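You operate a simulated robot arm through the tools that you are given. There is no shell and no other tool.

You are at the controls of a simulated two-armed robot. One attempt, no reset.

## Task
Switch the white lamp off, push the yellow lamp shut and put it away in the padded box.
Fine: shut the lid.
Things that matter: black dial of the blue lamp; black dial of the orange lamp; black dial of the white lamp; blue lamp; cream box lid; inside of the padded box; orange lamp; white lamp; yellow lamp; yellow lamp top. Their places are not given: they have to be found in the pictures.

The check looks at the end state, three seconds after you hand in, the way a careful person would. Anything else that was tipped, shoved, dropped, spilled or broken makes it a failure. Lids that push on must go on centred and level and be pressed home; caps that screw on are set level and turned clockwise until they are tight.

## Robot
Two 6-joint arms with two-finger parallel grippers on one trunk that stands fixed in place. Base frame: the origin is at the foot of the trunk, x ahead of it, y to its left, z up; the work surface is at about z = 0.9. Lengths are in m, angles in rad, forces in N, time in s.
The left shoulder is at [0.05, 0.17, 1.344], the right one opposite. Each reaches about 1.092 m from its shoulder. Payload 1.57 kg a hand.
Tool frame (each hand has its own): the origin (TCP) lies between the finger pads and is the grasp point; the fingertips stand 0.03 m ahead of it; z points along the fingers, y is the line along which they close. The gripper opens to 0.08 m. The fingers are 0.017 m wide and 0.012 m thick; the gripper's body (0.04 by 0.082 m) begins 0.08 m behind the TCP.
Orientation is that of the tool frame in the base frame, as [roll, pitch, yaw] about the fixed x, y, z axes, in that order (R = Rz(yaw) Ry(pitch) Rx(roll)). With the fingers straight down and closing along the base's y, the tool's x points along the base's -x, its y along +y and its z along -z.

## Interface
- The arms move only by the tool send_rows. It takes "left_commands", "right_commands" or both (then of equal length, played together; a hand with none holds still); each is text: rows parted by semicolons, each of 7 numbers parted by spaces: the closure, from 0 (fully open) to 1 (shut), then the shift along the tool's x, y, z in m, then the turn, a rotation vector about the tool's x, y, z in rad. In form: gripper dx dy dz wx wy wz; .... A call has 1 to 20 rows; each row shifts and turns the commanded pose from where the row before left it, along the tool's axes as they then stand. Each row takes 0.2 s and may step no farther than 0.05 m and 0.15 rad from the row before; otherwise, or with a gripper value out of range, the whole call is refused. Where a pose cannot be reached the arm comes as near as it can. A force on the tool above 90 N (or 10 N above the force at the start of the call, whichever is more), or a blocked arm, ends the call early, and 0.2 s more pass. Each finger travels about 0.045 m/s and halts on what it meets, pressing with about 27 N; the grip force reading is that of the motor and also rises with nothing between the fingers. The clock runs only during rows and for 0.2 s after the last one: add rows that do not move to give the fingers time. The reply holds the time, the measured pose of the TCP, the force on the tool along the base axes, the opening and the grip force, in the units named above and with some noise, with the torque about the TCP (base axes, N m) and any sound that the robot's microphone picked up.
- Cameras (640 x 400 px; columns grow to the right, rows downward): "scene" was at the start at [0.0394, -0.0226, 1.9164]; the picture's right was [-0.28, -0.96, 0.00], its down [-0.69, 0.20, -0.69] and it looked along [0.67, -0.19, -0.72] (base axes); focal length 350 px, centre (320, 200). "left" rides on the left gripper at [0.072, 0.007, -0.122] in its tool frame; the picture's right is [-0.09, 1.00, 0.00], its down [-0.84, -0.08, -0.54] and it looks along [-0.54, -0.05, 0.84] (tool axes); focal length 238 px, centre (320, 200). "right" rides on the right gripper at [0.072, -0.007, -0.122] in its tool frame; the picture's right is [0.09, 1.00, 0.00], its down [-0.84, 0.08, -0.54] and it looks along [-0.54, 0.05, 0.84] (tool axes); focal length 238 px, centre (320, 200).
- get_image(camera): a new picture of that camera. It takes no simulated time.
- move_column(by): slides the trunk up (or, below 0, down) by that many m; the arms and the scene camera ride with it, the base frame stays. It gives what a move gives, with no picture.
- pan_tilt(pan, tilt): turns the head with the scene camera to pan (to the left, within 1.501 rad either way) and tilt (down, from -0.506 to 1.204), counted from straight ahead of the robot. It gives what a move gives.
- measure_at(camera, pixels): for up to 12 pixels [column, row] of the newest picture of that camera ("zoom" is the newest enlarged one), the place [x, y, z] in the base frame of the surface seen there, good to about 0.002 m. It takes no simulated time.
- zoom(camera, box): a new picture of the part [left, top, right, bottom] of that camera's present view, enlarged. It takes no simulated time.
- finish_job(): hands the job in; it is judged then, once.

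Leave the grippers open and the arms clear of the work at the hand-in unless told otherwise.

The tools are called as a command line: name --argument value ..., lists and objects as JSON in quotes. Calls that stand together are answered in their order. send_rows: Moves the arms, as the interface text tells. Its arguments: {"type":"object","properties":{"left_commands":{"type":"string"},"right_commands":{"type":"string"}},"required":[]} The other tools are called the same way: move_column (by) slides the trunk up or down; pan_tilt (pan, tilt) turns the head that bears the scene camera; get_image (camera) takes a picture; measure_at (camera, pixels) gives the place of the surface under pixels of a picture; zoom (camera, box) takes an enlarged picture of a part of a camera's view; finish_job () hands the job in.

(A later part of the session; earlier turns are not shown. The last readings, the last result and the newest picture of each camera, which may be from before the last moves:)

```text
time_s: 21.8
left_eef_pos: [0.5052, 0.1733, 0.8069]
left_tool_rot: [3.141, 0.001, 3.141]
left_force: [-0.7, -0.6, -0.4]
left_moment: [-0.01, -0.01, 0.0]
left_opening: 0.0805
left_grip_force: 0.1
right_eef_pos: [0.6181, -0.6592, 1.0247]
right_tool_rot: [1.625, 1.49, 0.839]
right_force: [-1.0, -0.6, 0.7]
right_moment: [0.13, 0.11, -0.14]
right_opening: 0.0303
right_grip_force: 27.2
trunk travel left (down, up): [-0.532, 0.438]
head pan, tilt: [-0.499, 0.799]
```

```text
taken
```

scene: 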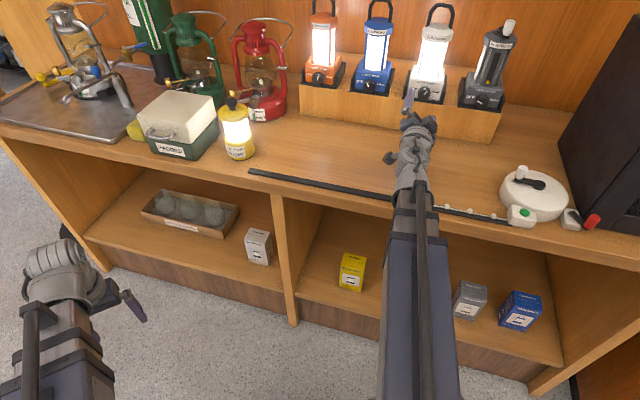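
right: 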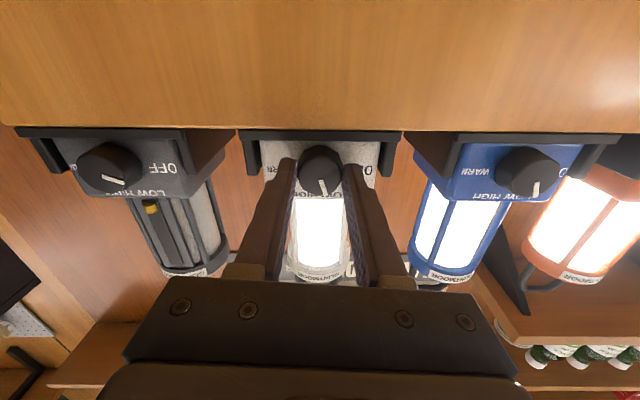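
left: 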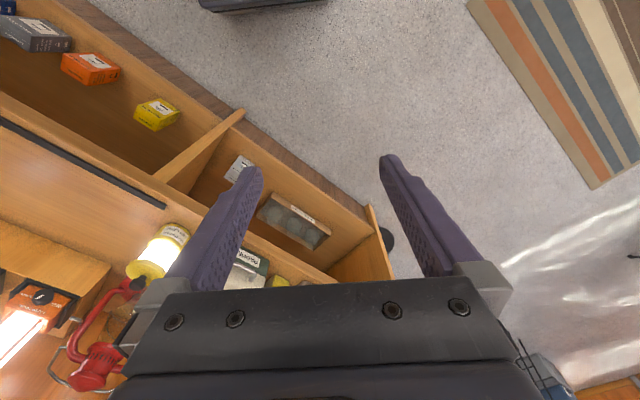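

The dial turns with the hand (pointer now nearly straight up). Continuing another 0.87 rad toward OFF.

send_rows --right_commands "1 0 0 0 0 0 -0.145;1 0 0 0 0 0 -0.145;1 0 0 0 0 0 -0.145;1 0 0 0 0 0 -0.145;1 0 0 0 0 0 -0.145;1 0 0 0 0 0 -0.145"

get_image --camera "right"

zoom --camera "scene" --box '[290, 20, 510, 140]'

```text
time_s: 23.2
left_eef_pos: [0.5046, 0.1749, 0.8078]
left_tool_rot: [3.141, 0.0, 3.142]
left_force: [-0.4, -0.1, -0.6]
left_moment: [-0.02, -0.02, 0.0]
left_opening: 0.0799
left_grip_force: 0.0
right_eef_pos: [0.6174, -0.6597, 1.0256]
right_tool_rot: [-1.576, 0.781, -2.358]
right_force: [0.1, -4.1, 3.4]
right_moment: [0.21, -0.14, -0.26]
right_opening: 0.0307
right_grip_force: 27.3
trunk travel left (down, up): [-0.532, 0.438]
head pan, tilt: [-0.499, 0.799]
```

```text
taken
```

right: 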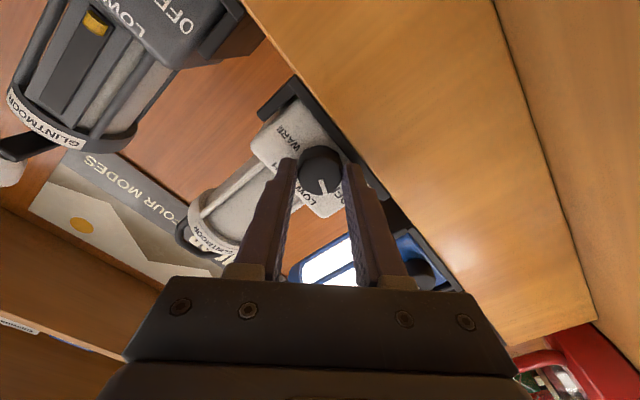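

```text
2.91 times, centred on (400, 80) of scene
```

zoom: 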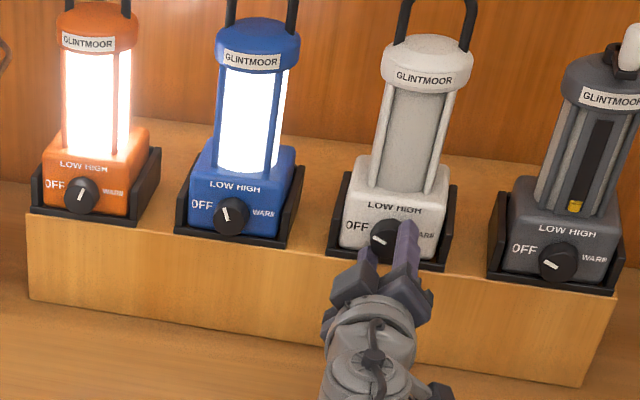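

The white lamp is dark now, with the pointer at OFF and a small resisting torque. I open the fingers and back straight out 0.06 m.

send_rows --right_commands "0.4 0 0 0 0 0 0;0.4 0 0 0 0 0 0;0.4 0 0 0 0 0 0;0.4 0 0 -0.02 0 0 0;0.4 0 0 -0.02 0 0 0;0.4 0 0 -0.02 0 0 0"

zoom --camera "scene" --box '[290, 20, 510, 140]'

get_image --camera "right"

```text
time_s: 24.6
left_eef_pos: [0.5054, 0.1748, 0.8083]
left_tool_rot: [3.141, 0.0, -3.141]
left_force: [0.7, 0.0, 0.5]
left_moment: [0.04, 0.01, -0.01]
left_opening: 0.0801
left_grip_force: 0.1
right_eef_pos: [0.5758, -0.6164, 1.0266]
right_tool_rot: [-1.575, 0.784, -2.359]
right_force: [-0.6, -0.6, -0.2]
right_moment: [0.04, 0.0, -0.01]
right_opening: 0.0482
right_grip_force: 0.0
trunk travel left (down, up): [-0.532, 0.438]
head pan, tilt: [-0.499, 0.799]
```

```text
2.91 times, centred on (400, 80) of scene
```

zoom: 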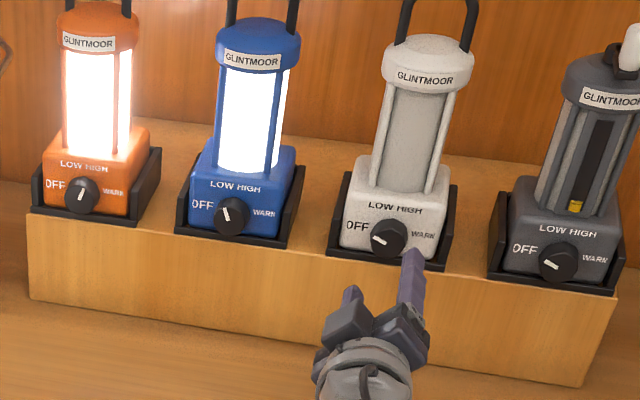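

```text
taken
```

right: 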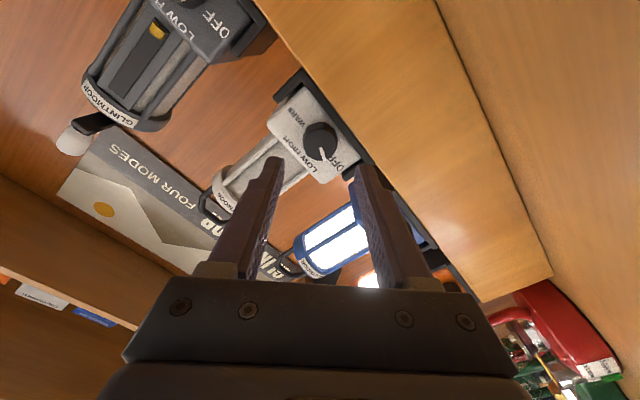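

The white lamp is off and its dial matches the grey one's OFF position. Now I raise the column 0.25 and then swing the right hand away to look at the yellow piece on the rail.

move_column --by 0.25

send_rows --right_commands "0 0 0 -0.04 0 0 0.131;0 0 0 -0.04 0 0 0.131;0 0 0 -0.04 0 0 0.131;0 0 0 0 0 0 0.131;0 0 0 0 0 0 0.131;0 0 0 0 0 0 0.131;0 0 0.04 0 0 0 0;0 0 0.04 0 0 0 0;0 0 0.04 0 0 0 0;0 0 0.04 0 0 0 0"

get_image --camera "scene"

```text
time_s: 27.2
left_eef_pos: [0.5057, 0.1737, 1.057]
left_tool_rot: [3.141, 0.0, 3.142]
left_force: [-0.5, -0.2, -0.6]
left_moment: [0.02, 0.0, -0.02]
left_opening: 0.0803
left_grip_force: 0.0
right_eef_pos: [0.575, -0.6165, 1.2752]
right_tool_rot: [-1.576, 0.784, -2.359]
right_force: [0.4, -0.5, 0.3]
right_moment: [0.0, -0.01, 0.0]
right_opening: 0.0479
right_grip_force: 0.2
trunk travel left (down, up): [-0.782, 0.188]
head pan, tilt: [-0.499, 0.799]
```

```text
time_s: 29.4
left_eef_pos: [0.5056, 0.1731, 1.0569]
left_tool_rot: [-3.14, 0.001, 3.14]
left_force: [-0.2, 0.6, 0.4]
left_moment: [-0.01, -0.01, 0.01]
left_opening: 0.08
left_grip_force: 0.0
right_eef_pos: [0.6488, -0.4527, 1.2763]
right_tool_rot: [-2.869, 1.566, 2.627]
right_force: [-0.6, -0.5, -0.3]
right_moment: [0.0, -0.01, 0.0]
right_opening: 0.0797
right_grip_force: 0.1
right hand out of reach, approached as far as the arm can: row 2, 3
trunk travel left (down, up): [-0.782, 0.188]
head pan, tilt: [-0.499, 0.799]
```

```text
taken
```

scene: 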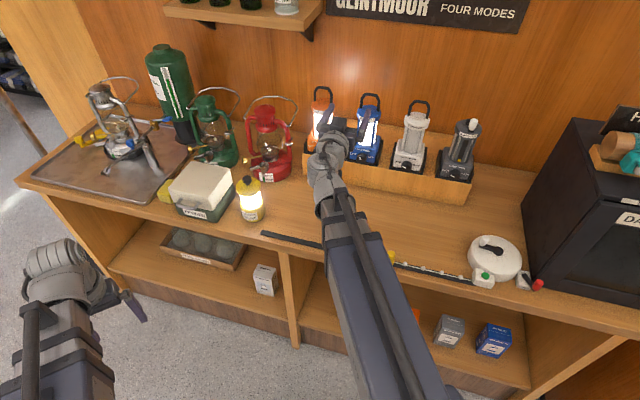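

The yellow piece shows partly at about (391,258). Enlarging to see it and comparing its place with the earlier (0.428,-0.481,0.949).

zoom --camera "scene" --box '[370, 230, 530, 300]'

measure_at --camera "scene" --pixels '[[391, 256], [388, 259], [394, 264], [405, 265], [440, 274]]'

```text
4.00 times, centred on (450, 265) of scene
```

zoom: 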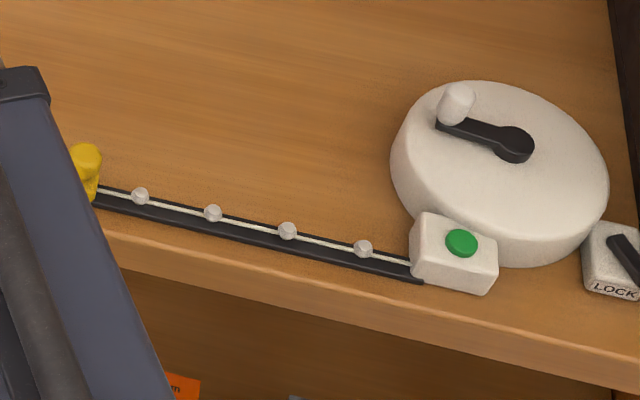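

```text
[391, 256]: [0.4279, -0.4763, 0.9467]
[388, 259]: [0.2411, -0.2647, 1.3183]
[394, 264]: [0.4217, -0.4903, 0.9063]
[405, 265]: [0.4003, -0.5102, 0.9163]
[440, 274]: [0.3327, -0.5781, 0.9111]
```

The yellow piece on the cord is still upright at its old place (0.428,-0.476,0.947), so nothing was shoved. Next is the yellow lamp: raise the column 0.15 and pitch the right hand back to pointing straight down (camera on the front side).

move_column --by 0.15

send_rows --right_commands "0 0 0 0 0 0.1428 0;0 0 0 0 0 0.1428 0;0 0 0 0 0 0.1428 0;0 0 0 0 0 0.1428 0;0 0 0 0 0 0.1428 0;0 0 0 0 0 0.1428 0;0 0 0 0 0 0.1428 0;0 0 0 0 0 0.1428 0;0 0 0 0 0 0.1428 0;0 0 0 0 0 0.1428 0;0 0 0 0 0 0.1428 0"

get_image --camera "right"

```text
time_s: 31.1
left_eef_pos: [0.5057, 0.1749, 1.2078]
left_tool_rot: [-3.141, -0.001, -3.141]
left_force: [0.2, -0.7, -0.1]
left_moment: [-0.04, 0.01, -0.02]
left_opening: 0.0797
left_grip_force: 0.0
right_eef_pos: [0.649, -0.4525, 1.4258]
right_tool_rot: [-2.911, 1.564, 2.588]
right_force: [0.6, -0.1, 0.3]
right_moment: [-0.01, 0.01, 0.01]
right_opening: 0.0802
right_grip_force: 0.1
trunk travel left (down, up): [-0.932, 0.038]
head pan, tilt: [-0.499, 0.799]
```

```text
time_s: 33.5
left_eef_pos: [0.5052, 0.174, 1.2061]
left_tool_rot: [-3.141, 0.0, -3.141]
left_force: [0.4, 0.3, 0.1]
left_moment: [-0.01, -0.01, 0.02]
left_opening: 0.0801
left_grip_force: 0.1
right_eef_pos: [0.6489, -0.4533, 1.2078]
right_tool_rot: [-3.14, -0.008, 2.357]
right_force: [-0.3, -0.3, -0.1]
right_moment: [-0.02, -0.01, 0.0]
right_opening: 0.08
right_grip_force: 0.0
right hand out of reach, approached as far as the arm can: row 1, 2, 3, 4, 5, 6, 7, 8, 9, 10
trunk travel left (down, up): [-0.932, 0.038]
head pan, tilt: [-0.499, 0.799]
```

```text
taken
```

right: 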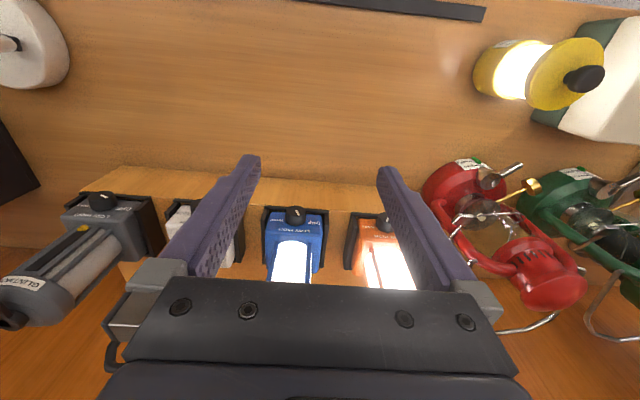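

The hand is pointing down at (0.649,-0.453). Moving it over the yellow lamp at (0.79,-0.211): 0.071 along tool x and 0.271 along tool y.

send_rows --right_commands "0 0.0119 0.0451 0 0 -0.008 0;0 0.0119 0.0451 0 0 0 0;0 0.0119 0.0451 0 0 0 0;0 0.0119 0.0451 0 0 0 0;0 0.0119 0.0451 0 0 0 0;0 0.0119 0.0451 0 0 0 0"

get_image --camera "right"

get_image --camera "scene"

```text
time_s: 34.9
left_eef_pos: [0.5049, 0.1743, 1.2072]
left_tool_rot: [-3.141, 0.001, -3.142]
left_force: [-0.3, -0.5, -0.4]
left_moment: [-0.03, 0.02, 0.01]
left_opening: 0.0802
left_grip_force: 0.1
right_eef_pos: [0.7908, -0.2107, 1.2056]
right_tool_rot: [-3.139, 0.004, 2.357]
right_force: [0.6, -0.5, 0.1]
right_moment: [-0.04, 0.02, 0.0]
right_opening: 0.0799
right_grip_force: 0.1
trunk travel left (down, up): [-0.932, 0.038]
head pan, tilt: [-0.499, 0.799]
```

```text
taken
```

right: 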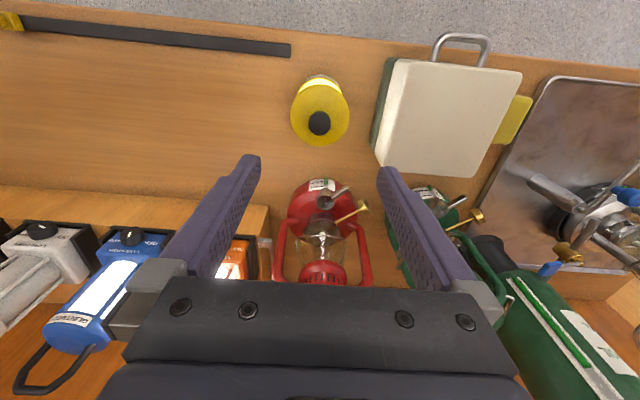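

```text
taken
```

scene: 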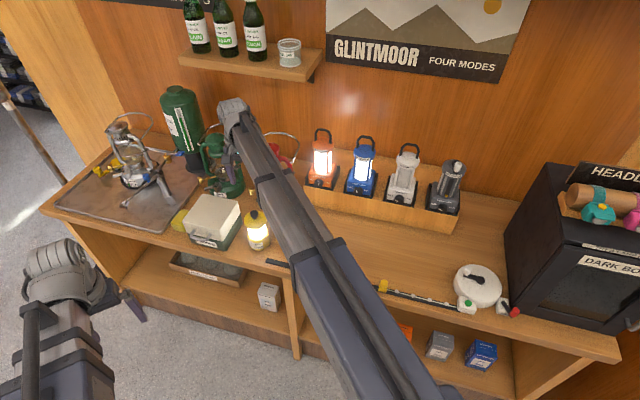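

The knob at (319,122) lies almost exactly under the TCP axis. I'll measure it and the lamp cap edges from this hand view.

zoom --camera "right" --box '[280, 60, 360, 160]'

measure_at --camera "right" --pixels '[[319, 122], [312, 122], [327, 122], [319, 115], [319, 130], [292, 110], [348, 110], [320, 143], [319, 85], [375, 165], [398, 62], [500, 120]]'

```text
4.00 times, centred on (320, 110) of right
```

zoom: 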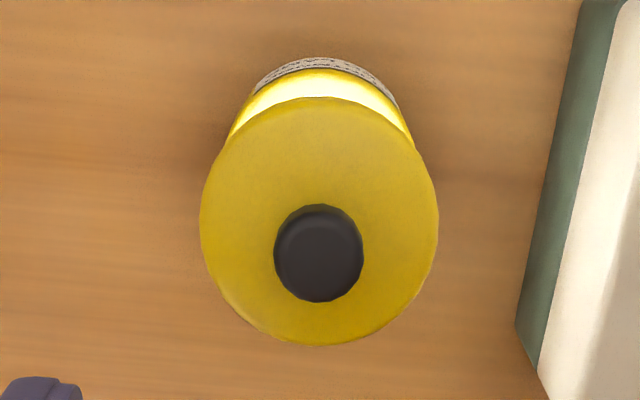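

```text
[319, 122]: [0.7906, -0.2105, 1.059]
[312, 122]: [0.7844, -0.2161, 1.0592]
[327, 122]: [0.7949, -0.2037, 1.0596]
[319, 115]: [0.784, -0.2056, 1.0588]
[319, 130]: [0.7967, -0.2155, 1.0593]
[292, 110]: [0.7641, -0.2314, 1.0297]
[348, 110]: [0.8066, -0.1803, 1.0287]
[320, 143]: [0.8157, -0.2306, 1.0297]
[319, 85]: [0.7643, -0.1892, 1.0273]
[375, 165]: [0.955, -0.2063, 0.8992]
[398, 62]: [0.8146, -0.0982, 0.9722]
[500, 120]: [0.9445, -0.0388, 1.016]
```

Knob centre is (0.790,-0.2104), top z=1.059, right under the hand. I close the fingers and lower the column so the tips stop about 4 mm above the knob.

send_rows --right_commands "1 0 0 0 0 -0.004 0;1 0 0 0 0 0 0;1 0 0 0 0 0 0;1 0 0 0 0 0 0;1 0 0 0 0 0 0"

move_column --by -0.112

get_image --camera "right"

```text
time_s: 36.1
left_eef_pos: [0.5049, 0.1746, 1.2071]
left_tool_rot: [3.141, 0.0, 3.141]
left_force: [0.3, -0.4, -0.3]
left_moment: [-0.03, 0.02, 0.0]
left_opening: 0.0799
left_grip_force: 0.0
right_eef_pos: [0.7904, -0.2115, 1.2077]
right_tool_rot: [-3.14, 0.006, 2.356]
right_force: [0.3, -0.4, 0.0]
right_moment: [0.02, 0.01, -0.01]
right_opening: 0.0001
right_grip_force: 14.6
trunk travel left (down, up): [-0.932, 0.038]
head pan, tilt: [-0.499, 0.799]
```

```text
time_s: 37.6
left_eef_pos: [0.5047, 0.1742, 1.0942]
left_tool_rot: [3.141, 0.001, 3.141]
left_force: [0.7, -0.2, -0.5]
left_moment: [0.0, 0.0, 0.0]
left_opening: 0.0801
left_grip_force: 0.1
right_eef_pos: [0.7904, -0.2105, 1.096]
right_tool_rot: [-3.14, 0.006, 2.355]
right_force: [0.9, -0.8, 0.3]
right_moment: [-0.03, -0.04, -0.02]
right_opening: 0.0
right_grip_force: 21.0
trunk travel left (down, up): [-0.82, 0.15]
head pan, tilt: [-0.499, 0.799]
```

```text
taken
```

right: 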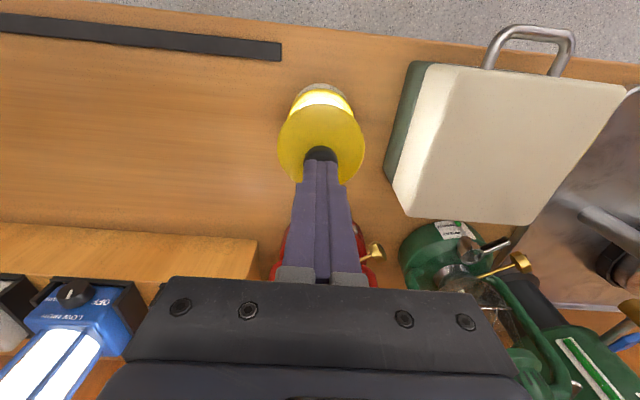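

Tips are just above the knob at z≈1.066. I push down in small steps, watching the force.

move_column --by -0.02

get_image --camera "right"

```text
time_s: 38.2
left_eef_pos: [0.5041, 0.1744, 1.0749]
left_tool_rot: [3.141, 0.0, 3.139]
left_force: [-0.6, -0.2, 0.0]
left_moment: [-0.02, 0.04, -0.05]
left_opening: 0.0799
left_grip_force: 0.1
right_eef_pos: [0.7899, -0.2095, 1.0757]
right_tool_rot: [-3.14, 0.006, 2.357]
right_force: [1.1, 0.5, -0.7]
right_moment: [-0.03, -0.02, -0.01]
right_opening: 0.0003
right_grip_force: 21.4
trunk travel left (down, up): [-0.8, 0.17]
head pan, tilt: [-0.499, 0.799]
```

```text
taken
```

right: 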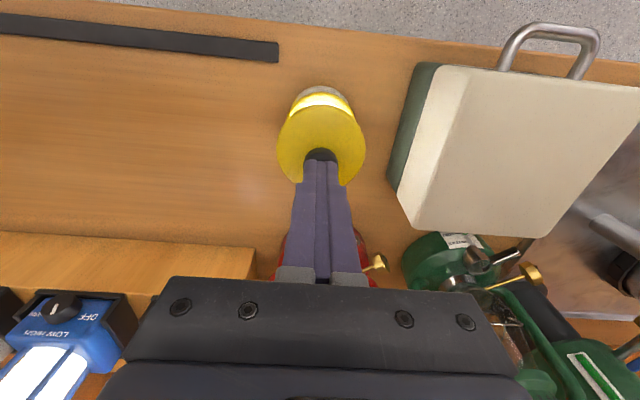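

The cap is following down with almost no force. Pushing on by 0.02.

move_column --by -0.02

move_column --by -0.015

get_image --camera "right"

```text
time_s: 38.9
left_eef_pos: [0.5049, 0.1743, 1.0543]
left_tool_rot: [-3.141, 0.001, 3.142]
left_force: [0.8, -0.1, 0.8]
left_moment: [-0.02, 0.0, 0.01]
left_opening: 0.0799
left_grip_force: 0.0
right_eef_pos: [0.7897, -0.211, 1.0541]
right_tool_rot: [-3.139, 0.006, 2.355]
right_force: [0.0, 0.6, -0.3]
right_moment: [0.01, 0.02, 0.02]
right_opening: 0.0
right_grip_force: 21.4
trunk travel left (down, up): [-0.78, 0.19]
head pan, tilt: [-0.499, 0.799]
```

```text
time_s: 39.5
left_eef_pos: [0.5059, 0.1741, 1.039]
left_tool_rot: [-3.141, -0.001, -3.14]
left_force: [0.0, -0.1, 0.4]
left_moment: [0.01, -0.01, 0.0]
left_opening: 0.08
left_grip_force: 0.1
right_eef_pos: [0.79, -0.2117, 1.0407]
right_tool_rot: [-3.139, 0.007, 2.357]
right_force: [0.0, 0.2, -0.2]
right_moment: [0.06, 0.01, 0.04]
right_opening: 0.0
right_grip_force: 21.6
trunk travel left (down, up): [-0.765, 0.205]
head pan, tilt: [-0.499, 0.799]
```

```text
taken
```

right: 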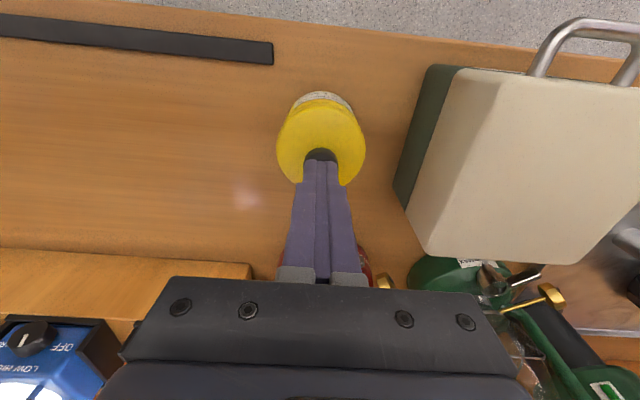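

The glow is nearly hidden; tips at z≈1.011. Continuing in 8 mm steps until it bottoms.

move_column --by -0.008

zoom --camera "right" --box '[260, 70, 380, 200]'

```text
time_s: 40.1
left_eef_pos: [0.5049, 0.1746, 1.0321]
left_tool_rot: [3.142, -0.001, -3.141]
left_force: [0.6, 1.0, 0.6]
left_moment: [0.01, -0.03, -0.04]
left_opening: 0.08
left_grip_force: 0.0
right_eef_pos: [0.7896, -0.2106, 1.0321]
right_tool_rot: [-3.138, 0.008, 2.356]
right_force: [0.8, -0.1, -0.2]
right_moment: [-0.01, 0.02, 0.0]
right_opening: 0.0
right_grip_force: 21.4
trunk travel left (down, up): [-0.757, 0.213]
head pan, tilt: [-0.499, 0.799]
```

```text
3.08 times, centred on (320, 135) of right
```

zoom: 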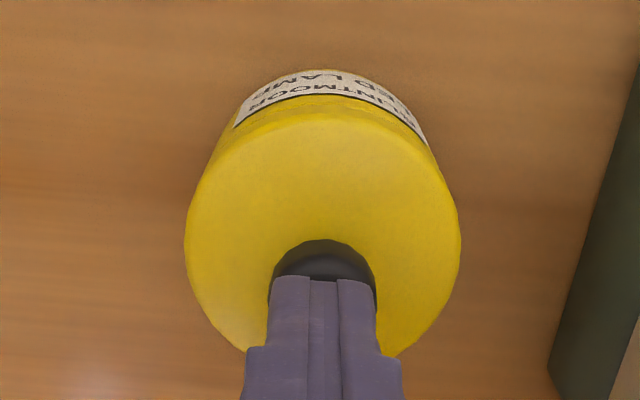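

No glow remains and force is still near zero, so I press a little more to feel the stop.

move_column --by -0.004

zoom --camera "right" --box '[260, 70, 380, 200]'

zoom --camera "scene" --box '[220, 200, 300, 260]'

```text
time_s: 40.6
left_eef_pos: [0.5039, 0.1749, 1.0289]
left_tool_rot: [-3.142, 0.003, -3.14]
left_force: [-0.5, 0.5, 0.3]
left_moment: [-0.03, 0.02, 0.02]
left_opening: 0.0799
left_grip_force: 0.0
right_eef_pos: [0.7893, -0.2101, 1.0293]
right_tool_rot: [-3.14, 0.008, 2.356]
right_force: [5.7, -1.4, 24.2]
right_moment: [-0.09, -0.25, 0.0]
right_opening: 0.0001
right_grip_force: 20.6
trunk travel left (down, up): [-0.753, 0.217]
head pan, tilt: [-0.499, 0.799]
```

```text
3.08 times, centred on (320, 135) of right
```

zoom: 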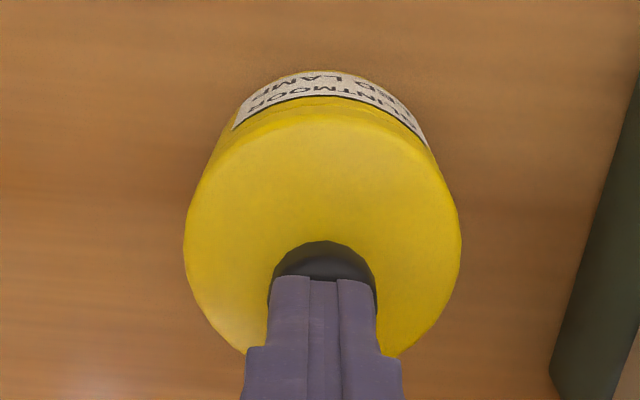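

```text
6.67 times, centred on (260, 230) of scene
```

zoom: 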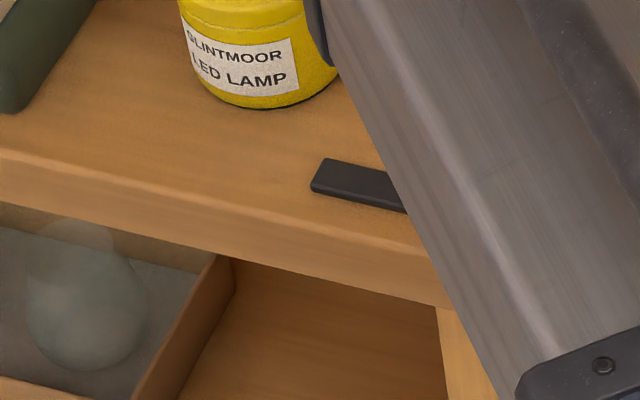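

It has bottomed out (24 N), knob top at z≈0.999 and no light. I raise the hand 0.15 and check that the lamp stays shut.

move_column --by 0.15

get_image --camera "right"

measure_at --camera "right" --pixels '[[319, 105], [312, 105], [327, 105], [319, 120]]'

```text
time_s: 42.4
left_eef_pos: [0.5049, 0.1736, 1.1784]
left_tool_rot: [3.141, 0.0, 3.141]
left_force: [0.1, -0.3, -0.3]
left_moment: [-0.03, -0.01, 0.02]
left_opening: 0.0801
left_grip_force: 0.1
right_eef_pos: [0.7904, -0.2122, 1.1781]
right_tool_rot: [-3.141, 0.007, 2.355]
right_force: [0.3, 0.4, 0.5]
right_moment: [0.02, 0.0, 0.01]
right_opening: 0.0
right_grip_force: 21.0
trunk travel left (down, up): [-0.903, 0.067]
head pan, tilt: [-0.499, 0.799]
```

```text
taken
```

right: 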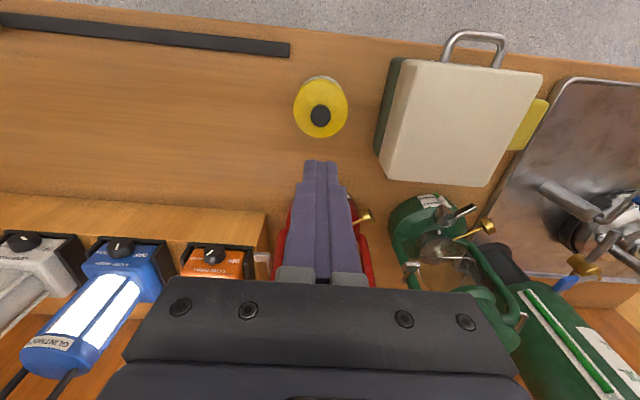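

```text
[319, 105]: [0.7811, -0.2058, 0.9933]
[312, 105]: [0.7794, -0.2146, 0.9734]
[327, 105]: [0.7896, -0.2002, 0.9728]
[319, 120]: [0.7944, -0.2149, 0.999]
```

The lamp stays shut (knob top 0.999, cap 0.973). Now the box: zooming this view to look for hinges at its rear edge.

zoom --camera "right" --box '[360, 20, 560, 200]'

measure_at --camera "right" --pixels '[[447, 50], [455, 36], [480, 33], [503, 40], [497, 60], [430, 66], [378, 178], [487, 187], [543, 75], [420, 205], [465, 235], [487, 228]]'

```text
2.22 times, centred on (460, 110) of right
```

zoom: 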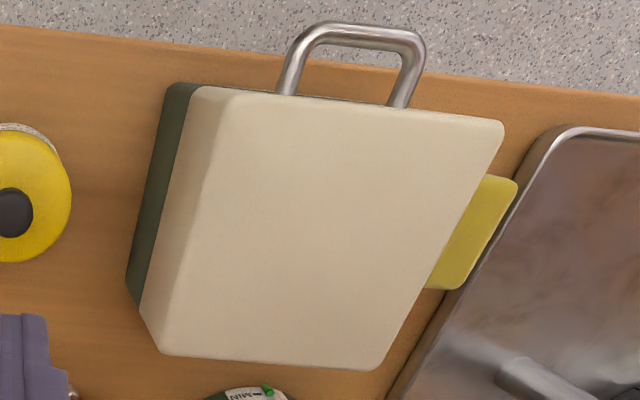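

```text
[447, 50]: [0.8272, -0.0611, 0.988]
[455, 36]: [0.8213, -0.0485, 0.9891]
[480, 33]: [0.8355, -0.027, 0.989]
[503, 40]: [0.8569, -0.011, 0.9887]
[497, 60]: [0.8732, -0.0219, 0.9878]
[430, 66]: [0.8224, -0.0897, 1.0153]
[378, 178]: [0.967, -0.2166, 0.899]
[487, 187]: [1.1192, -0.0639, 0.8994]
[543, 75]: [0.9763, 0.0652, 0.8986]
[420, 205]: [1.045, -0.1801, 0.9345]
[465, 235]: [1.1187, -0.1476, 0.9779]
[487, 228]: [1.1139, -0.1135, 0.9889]
```

No visible hinge hardware, but the handle is at the front at f≈-0.612, z≈0.985, so the lid most likely swings up about its rear edge. I park the right hand off the bench at (0.47,-0.20) and bring the left hand to (0.784,0.025) in front of the box.

send_rows --left_commands "0 -0.0399 -0.0213 0 0 0 0;0 -0.0399 -0.0213 0 0 0 0;0 -0.0399 -0.0213 0 0 0 0;0 -0.0399 -0.0213 0 0 0 0;0 -0.0399 -0.0213 0 0 0 0;0 -0.0399 -0.0213 0 0 0 0;0 -0.0399 -0.0213 0 0 0 0" --right_commands "0 0.0334 -0.0312 0 0 0 0;0 0.0334 -0.0312 0 0 0 0;0 0.0334 -0.0312 0 0 0 0;0 0.0334 -0.0312 0 0 0 0;0 0.0334 -0.0312 0 0 0 0;0 0.0334 -0.0312 0 0 0 0;0 0.0334 -0.0312 0 0 0 0"

send_rows --left_commands "0 0 0 0 0 0 0.1309;0 0 0 0 0 0 0.1309;0 0 0 0 0 0 0.1309;0 0 0 0 0 0 0.1309;0 0 0 0 0 0 0.1309;0 0 0 0 0 0 0.1309;0 0 0 0 0 -0.1371 0;0 0 0 0 0 -0.1371 0;0 0 0 0 0 -0.1371 0;0 0 0 0 0 -0.1371 0;0 0 0 0 0 -0.1371 0;0 0 0 0 0 -0.1371 0;0 0 0 0 0 -0.1371 0"

get_image --camera "left"

get_image --camera "scene"

```text
time_s: 44.0
left_eef_pos: [0.786, 0.0241, 1.1776]
left_tool_rot: [3.141, 0.001, -3.141]
left_force: [0.8, -0.3, -1.2]
left_moment: [-0.03, -0.01, -0.01]
left_opening: 0.0797
left_grip_force: 0.0
right_eef_pos: [0.4687, -0.2004, 1.178]
right_tool_rot: [-3.14, 0.007, 2.359]
right_force: [-0.4, -0.3, -0.3]
right_moment: [0.01, -0.01, 0.02]
right_opening: 0.0798
right_grip_force: 0.1
trunk travel left (down, up): [-0.903, 0.067]
head pan, tilt: [-0.499, 0.799]
```

```text
time_s: 46.8
left_eef_pos: [0.7846, 0.0244, 1.2727]
left_tool_rot: [3.141, 0.959, 2.357]
left_force: [-0.4, -0.2, 0.3]
left_moment: [-0.04, 0.01, 0.01]
left_opening: 0.08
left_grip_force: 0.0
left hand out of reach, approached as far as the arm can: row 8, 9, 10, 11, 12, 13
right_eef_pos: [0.4705, -0.2, 1.1788]
right_tool_rot: [-3.141, 0.006, 2.355]
right_force: [0.2, 0.8, 0.3]
right_moment: [0.02, 0.02, 0.0]
right_opening: 0.0798
right_grip_force: 0.1
trunk travel left (down, up): [-0.903, 0.067]
head pan, tilt: [-0.499, 0.799]
```

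```text
taken
```

left: 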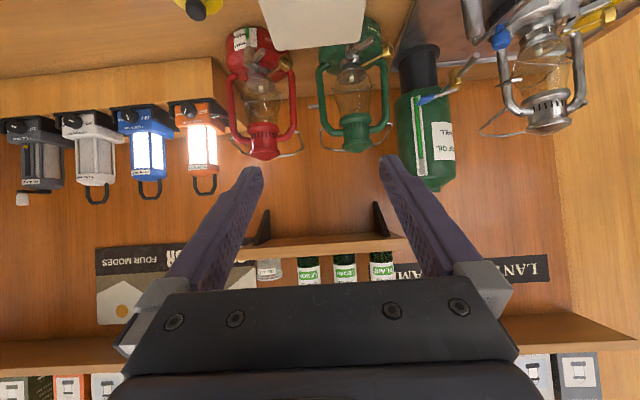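

```text
taken
```

scene: 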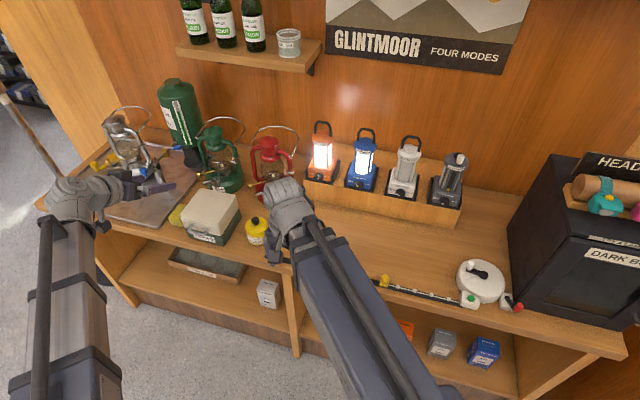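

Pitch is as planned (35° down). Now rolling the left hand +90° so the fingers close vertically around the handle, with fingers part-closed to 0.034 m opening.

send_rows --left_commands "0.57 0 0 0 0 0 0.1428;0.57 0 0 0 0 0 0.1428;0.57 0 0 0 0 0 0.1428;0.57 0 0 0 0 0 0.1428;0.57 0 0 0 0 0 0.1428;0.57 0 0 0 0 0 0.1428;0.57 0 0 0 0 0 0.1428;0.57 0 0 0 0 0 0.1428;0.57 0 0 0 0 0 0.1428;0.57 0 0 0 0 0 0.1428;0.57 0 0 0 0 0 0.1428"

get_image --camera "left"

```text
time_s: 49.2
left_eef_pos: [0.7842, 0.0248, 1.2719]
left_tool_rot: [2.18, -0.002, 0.784]
left_force: [-0.4, 0.8, -0.3]
left_moment: [0.01, -0.01, 0.0]
left_opening: 0.0346
left_grip_force: 0.0
right_eef_pos: [0.4687, -0.2003, 1.1778]
right_tool_rot: [-3.138, 0.007, 2.357]
right_force: [-0.4, 0.2, -0.1]
right_moment: [0.02, -0.02, 0.02]
right_opening: 0.0799
right_grip_force: 0.2
trunk travel left (down, up): [-0.903, 0.067]
head pan, tilt: [-0.499, 0.799]
```

```text
taken
```

left: 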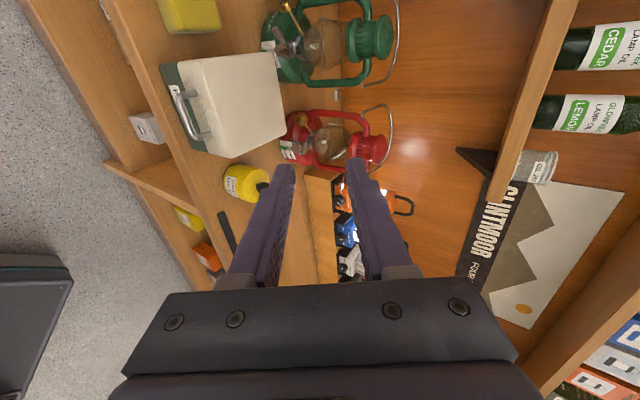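

Orientation is right: fingers 35° below level, closing in the vertical plane. Lowering the column 0.27 in front of the box.

move_column --by -0.27

get_image --camera "left"

get_image --camera "scene"

get_image --camera "right"

```text
time_s: 51.9
left_eef_pos: [0.7836, 0.0251, 1.0014]
left_tool_rot: [2.181, -0.002, 0.784]
left_force: [0.5, 0.7, -0.3]
left_moment: [-0.02, 0.0, 0.03]
left_opening: 0.0344
left_grip_force: 0.1
right_eef_pos: [0.4694, -0.1997, 0.9081]
right_tool_rot: [-3.14, 0.006, 2.355]
right_force: [0.3, -1.1, 0.5]
right_moment: [0.0, 0.0, -0.03]
right_opening: 0.0799
right_grip_force: 0.0
trunk travel left (down, up): [-0.633, 0.337]
head pan, tilt: [-0.499, 0.799]
```

```text
taken
```

left: 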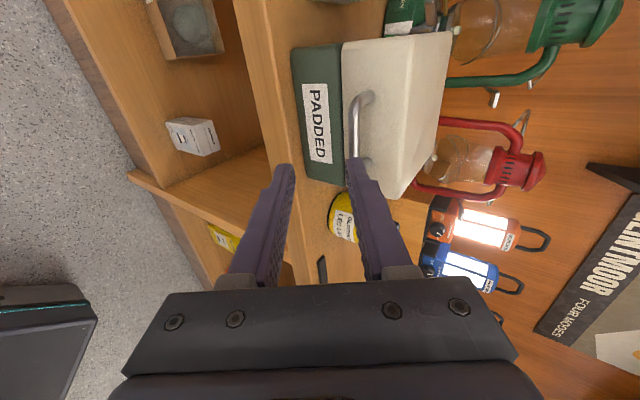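

```text
taken
```

scene: 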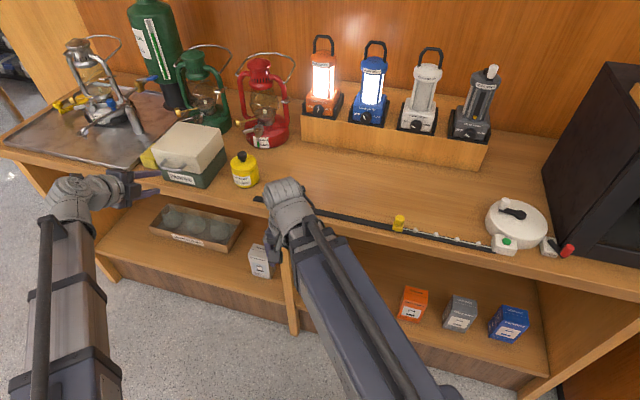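

```text
taken
```

right: 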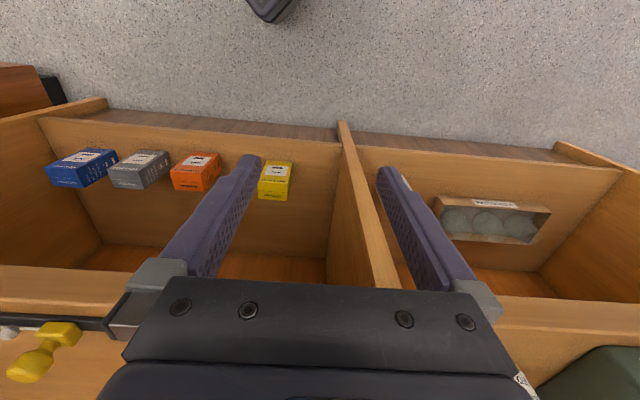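

The hand is in front of the handle. I'll measure the handle bar in the left hand picture, around (352,130).

zoom --camera "left" --box '[300, 70, 420, 190]'

measure_at --camera "left" --pixels '[[352, 115], [352, 130], [351, 145], [350, 155], [368, 96], [360, 100], [345, 100], [342, 150], [330, 60], [400, 130], [285, 170], [360, 165]]'

```text
3.33 times, centred on (360, 130) of left
```

zoom: 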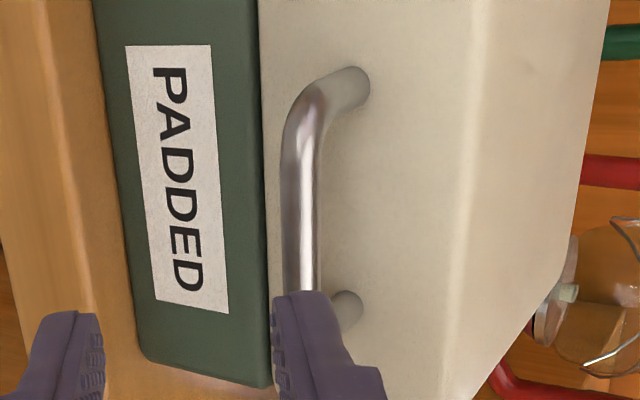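

```text
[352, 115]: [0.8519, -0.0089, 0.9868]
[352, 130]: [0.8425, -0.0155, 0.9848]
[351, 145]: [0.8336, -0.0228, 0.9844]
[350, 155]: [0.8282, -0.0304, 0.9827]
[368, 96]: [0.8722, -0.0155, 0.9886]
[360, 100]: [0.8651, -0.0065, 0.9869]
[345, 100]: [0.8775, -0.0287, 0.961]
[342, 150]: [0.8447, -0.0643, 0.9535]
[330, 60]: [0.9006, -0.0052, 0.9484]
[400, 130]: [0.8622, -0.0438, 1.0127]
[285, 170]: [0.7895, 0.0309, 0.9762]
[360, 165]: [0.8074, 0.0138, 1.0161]
```

Bar centre is about f=-0.6105, z=0.985. I lower 6 mm and advance horizontally 0.059 so the fingers straddle the bar.

move_column --by -0.006

send_rows --left_commands "0.57 0 0.01127 0.0161 0 0 0;0.57 0 0.01127 0.0161 0 0 0;0.57 0 0.01127 0.0161 0 0 0;0.57 0 0 0 0 0 0"

get_image --camera "left"

```text
time_s: 52.5
left_eef_pos: [0.7843, 0.0253, 0.9958]
left_tool_rot: [2.183, 0.0, 0.785]
left_force: [0.4, 0.5, -0.2]
left_moment: [-0.02, 0.0, 0.01]
left_opening: 0.0344
left_grip_force: 0.0
right_eef_pos: [0.4706, -0.2, 0.9017]
right_tool_rot: [-3.139, 0.007, 2.356]
right_force: [0.2, -0.4, -0.6]
right_moment: [0.0, -0.02, 0.0]
right_opening: 0.08
right_grip_force: 0.0
trunk travel left (down, up): [-0.627, 0.343]
head pan, tilt: [-0.499, 0.799]
```

```text
time_s: 53.5
left_eef_pos: [0.826, -0.0173, 0.9956]
left_tool_rot: [2.178, -0.002, 0.785]
left_force: [-0.3, -0.5, -0.3]
left_moment: [-0.02, 0.02, 0.03]
left_opening: 0.0343
left_grip_force: 0.0
right_eef_pos: [0.4697, -0.2007, 0.9029]
right_tool_rot: [-3.139, 0.006, 2.356]
right_force: [-0.3, -0.1, 1.1]
right_moment: [0.02, 0.03, 0.02]
right_opening: 0.08
right_grip_force: 0.0
trunk travel left (down, up): [-0.627, 0.343]
head pan, tilt: [-0.499, 0.799]
```

```text
taken
```

left: 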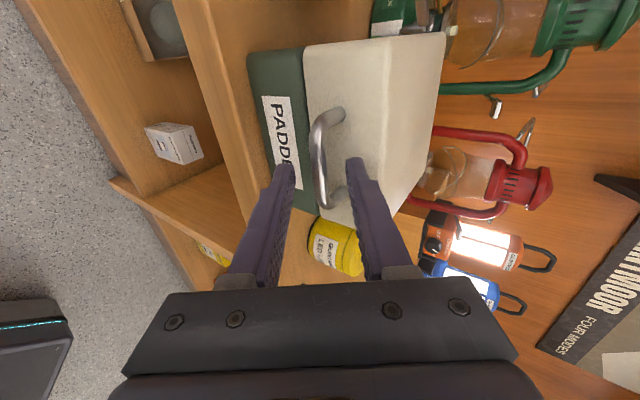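

The bar (about (318,155)) is between the two fingers. Lifting the column 0.03 to start raising the lid, then checking.

move_column --by 0.03

get_image --camera "left"

zoom --camera "scene" --box '[110, 80, 290, 220]'

```text
time_s: 54.2
left_eef_pos: [0.8251, -0.0167, 1.0264]
left_tool_rot: [2.182, -0.001, 0.785]
left_force: [-0.6, 0.4, 0.4]
left_moment: [0.0, 0.06, 0.02]
left_opening: 0.0348
left_grip_force: 0.0
right_eef_pos: [0.4698, -0.1997, 0.9321]
right_tool_rot: [-3.139, 0.009, 2.357]
right_force: [-1.1, 0.3, -0.6]
right_moment: [0.02, -0.01, 0.02]
right_opening: 0.08
right_grip_force: 0.1
trunk travel left (down, up): [-0.657, 0.313]
head pan, tilt: [-0.499, 0.799]
```

```text
taken
```

left: 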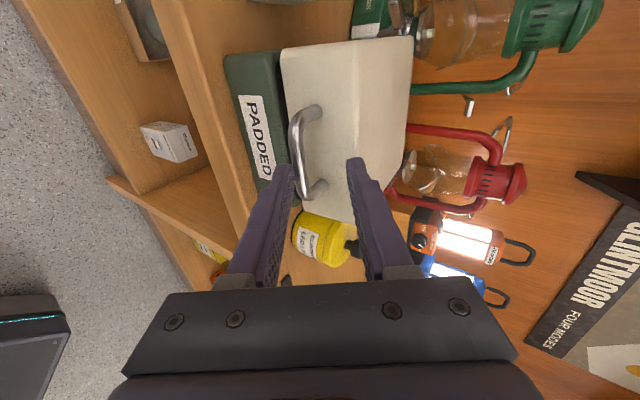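

```text
2.86 times, centred on (200, 150) of scene
```

zoom: 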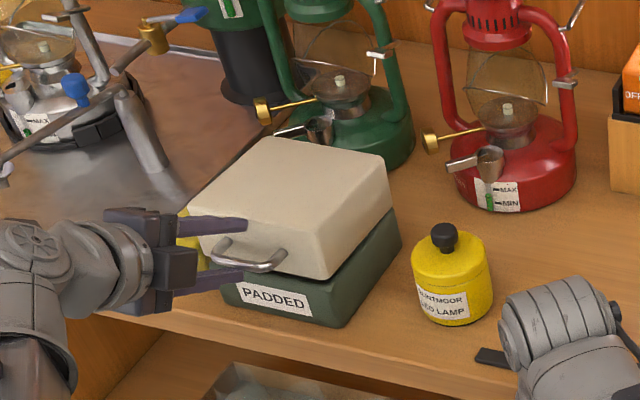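

The lid hinges at the back and is lifting, but the bar sits near the tip of the lower finger, so I advance 0.02 horizontally.

send_rows --left_commands "0.57 0 0.0057 0.0082 0 0 0;0.57 0 0.0057 0.0082 0 0 0;0.57 0 0 0 0 0 0"

get_image --camera "left"

```text
time_s: 55.0
left_eef_pos: [0.8357, -0.0273, 1.0305]
left_tool_rot: [2.177, -0.002, 0.786]
left_force: [-26.6, 24.1, 21.3]
left_moment: [-0.89, -0.69, -0.28]
left_opening: 0.0348
left_grip_force: 0.4
right_eef_pos: [0.4678, -0.1981, 0.9352]
right_tool_rot: [3.141, 0.011, 2.357]
right_force: [0.6, 0.4, -0.2]
right_moment: [0.02, 0.03, -0.03]
right_opening: 0.08
right_grip_force: 0.2
trunk travel left (down, up): [-0.657, 0.313]
head pan, tilt: [-0.499, 0.799]
```

```text
taken
```

left: 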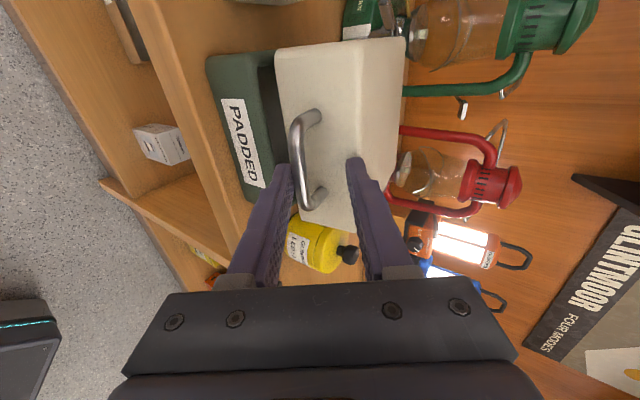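

A 36 N push-back appeared: the upper finger is meeting the lid's face. I back off 0.01 and narrow the opening to about 0.018 so only the bar is caged.

send_rows --left_commands "0.57 0 -0.0057 -0.0082 0 0 0;0.775 0 0 0 0 0 0;0.775 0 0 0 0 0 0"

get_image --camera "left"

zoom --camera "scene" --box '[110, 80, 290, 220]'

```text
time_s: 55.8
left_eef_pos: [0.834, -0.0258, 1.0249]
left_tool_rot: [2.182, 0.002, 0.782]
left_force: [-1.1, 0.3, -0.1]
left_moment: [-0.01, -0.01, 0.01]
left_opening: 0.0181
left_grip_force: 0.5
right_eef_pos: [0.4699, -0.2013, 0.9318]
right_tool_rot: [-3.139, 0.006, 2.357]
right_force: [0.1, 0.2, -0.1]
right_moment: [0.01, -0.04, 0.01]
right_opening: 0.08
right_grip_force: 0.1
trunk travel left (down, up): [-0.657, 0.313]
head pan, tilt: [-0.499, 0.799]
```

```text
taken
```

left: 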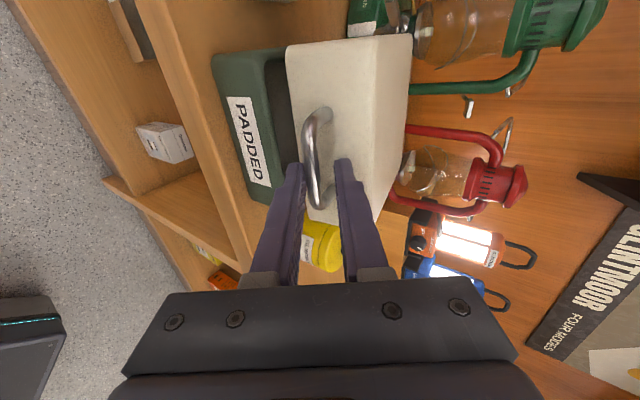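

```text
2.86 times, centred on (200, 150) of scene
```

zoom: 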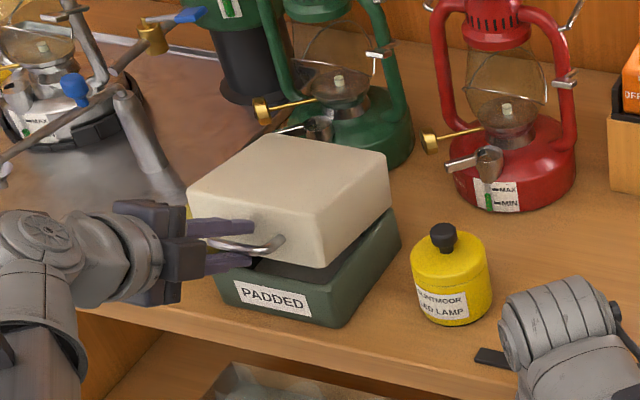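

Now only the bar is caged, and forces are near zero. I follow the lid's arc in alternating small steps: forward 6 mm, up 12 mm, twice.

send_rows --left_commands "0.775 0 0.00344 0.00492 0 0 0"

move_column --by 0.0125

send_rows --left_commands "0.775 0 0.00344 0.00492 0 0 0"

move_column --by 0.0125

get_image --camera "left"

```text
time_s: 56.2
left_eef_pos: [0.8384, -0.0284, 1.0253]
left_tool_rot: [2.185, 0.0, 0.785]
left_force: [-1.0, 0.1, 0.1]
left_moment: [0.0, 0.0, -0.03]
left_opening: 0.0186
left_grip_force: 0.9
right_eef_pos: [0.4702, -0.2002, 0.9321]
right_tool_rot: [-3.14, 0.007, 2.356]
right_force: [0.1, -0.5, 0.0]
right_moment: [0.0, -0.03, 0.01]
right_opening: 0.08
right_grip_force: 0.1
trunk travel left (down, up): [-0.657, 0.313]
head pan, tilt: [-0.499, 0.799]
```

```text
time_s: 56.8
left_eef_pos: [0.8363, -0.0281, 1.0386]
left_tool_rot: [2.177, 0.0, 0.786]
left_force: [0.3, 0.1, 0.0]
left_moment: [-0.02, 0.0, 0.0]
left_opening: 0.0182
left_grip_force: 0.0
right_eef_pos: [0.4695, -0.1992, 0.9442]
right_tool_rot: [-3.139, 0.007, 2.358]
right_force: [0.2, 0.1, 0.2]
right_moment: [-0.02, 0.0, 0.03]
right_opening: 0.0801
right_grip_force: 0.1
trunk travel left (down, up): [-0.67, 0.3]
head pan, tilt: [-0.499, 0.799]
```

```text
time_s: 57.2
left_eef_pos: [0.8412, -0.0322, 1.0408]
left_tool_rot: [2.178, 0.001, 0.787]
left_force: [-0.6, 0.2, 0.1]
left_moment: [0.0, -0.01, 0.02]
left_opening: 0.0184
left_grip_force: 0.2
right_eef_pos: [0.4703, -0.1993, 0.9449]
right_tool_rot: [-3.141, 0.007, 2.356]
right_force: [-0.3, 0.0, -0.4]
right_moment: [-0.01, -0.02, 0.02]
right_opening: 0.08
right_grip_force: 0.1
trunk travel left (down, up): [-0.67, 0.3]
head pan, tilt: [-0.499, 0.799]
```

```text
time_s: 57.8
left_eef_pos: [0.8408, -0.0317, 1.0506]
left_tool_rot: [2.181, 0.001, 0.785]
left_force: [0.3, -0.2, 0.2]
left_moment: [0.01, 0.01, 0.0]
left_opening: 0.0181
left_grip_force: 0.3
right_eef_pos: [0.4704, -0.2006, 0.9573]
right_tool_rot: [-3.139, 0.006, 2.357]
right_force: [-0.5, 0.1, 0.4]
right_moment: [0.01, 0.01, 0.02]
right_opening: 0.0798
right_grip_force: 0.1
trunk travel left (down, up): [-0.682, 0.288]
head pan, tilt: [-0.499, 0.799]
```

```text
taken
```

left: 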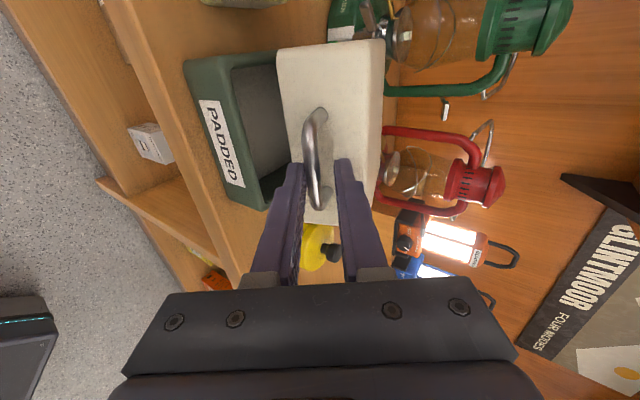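

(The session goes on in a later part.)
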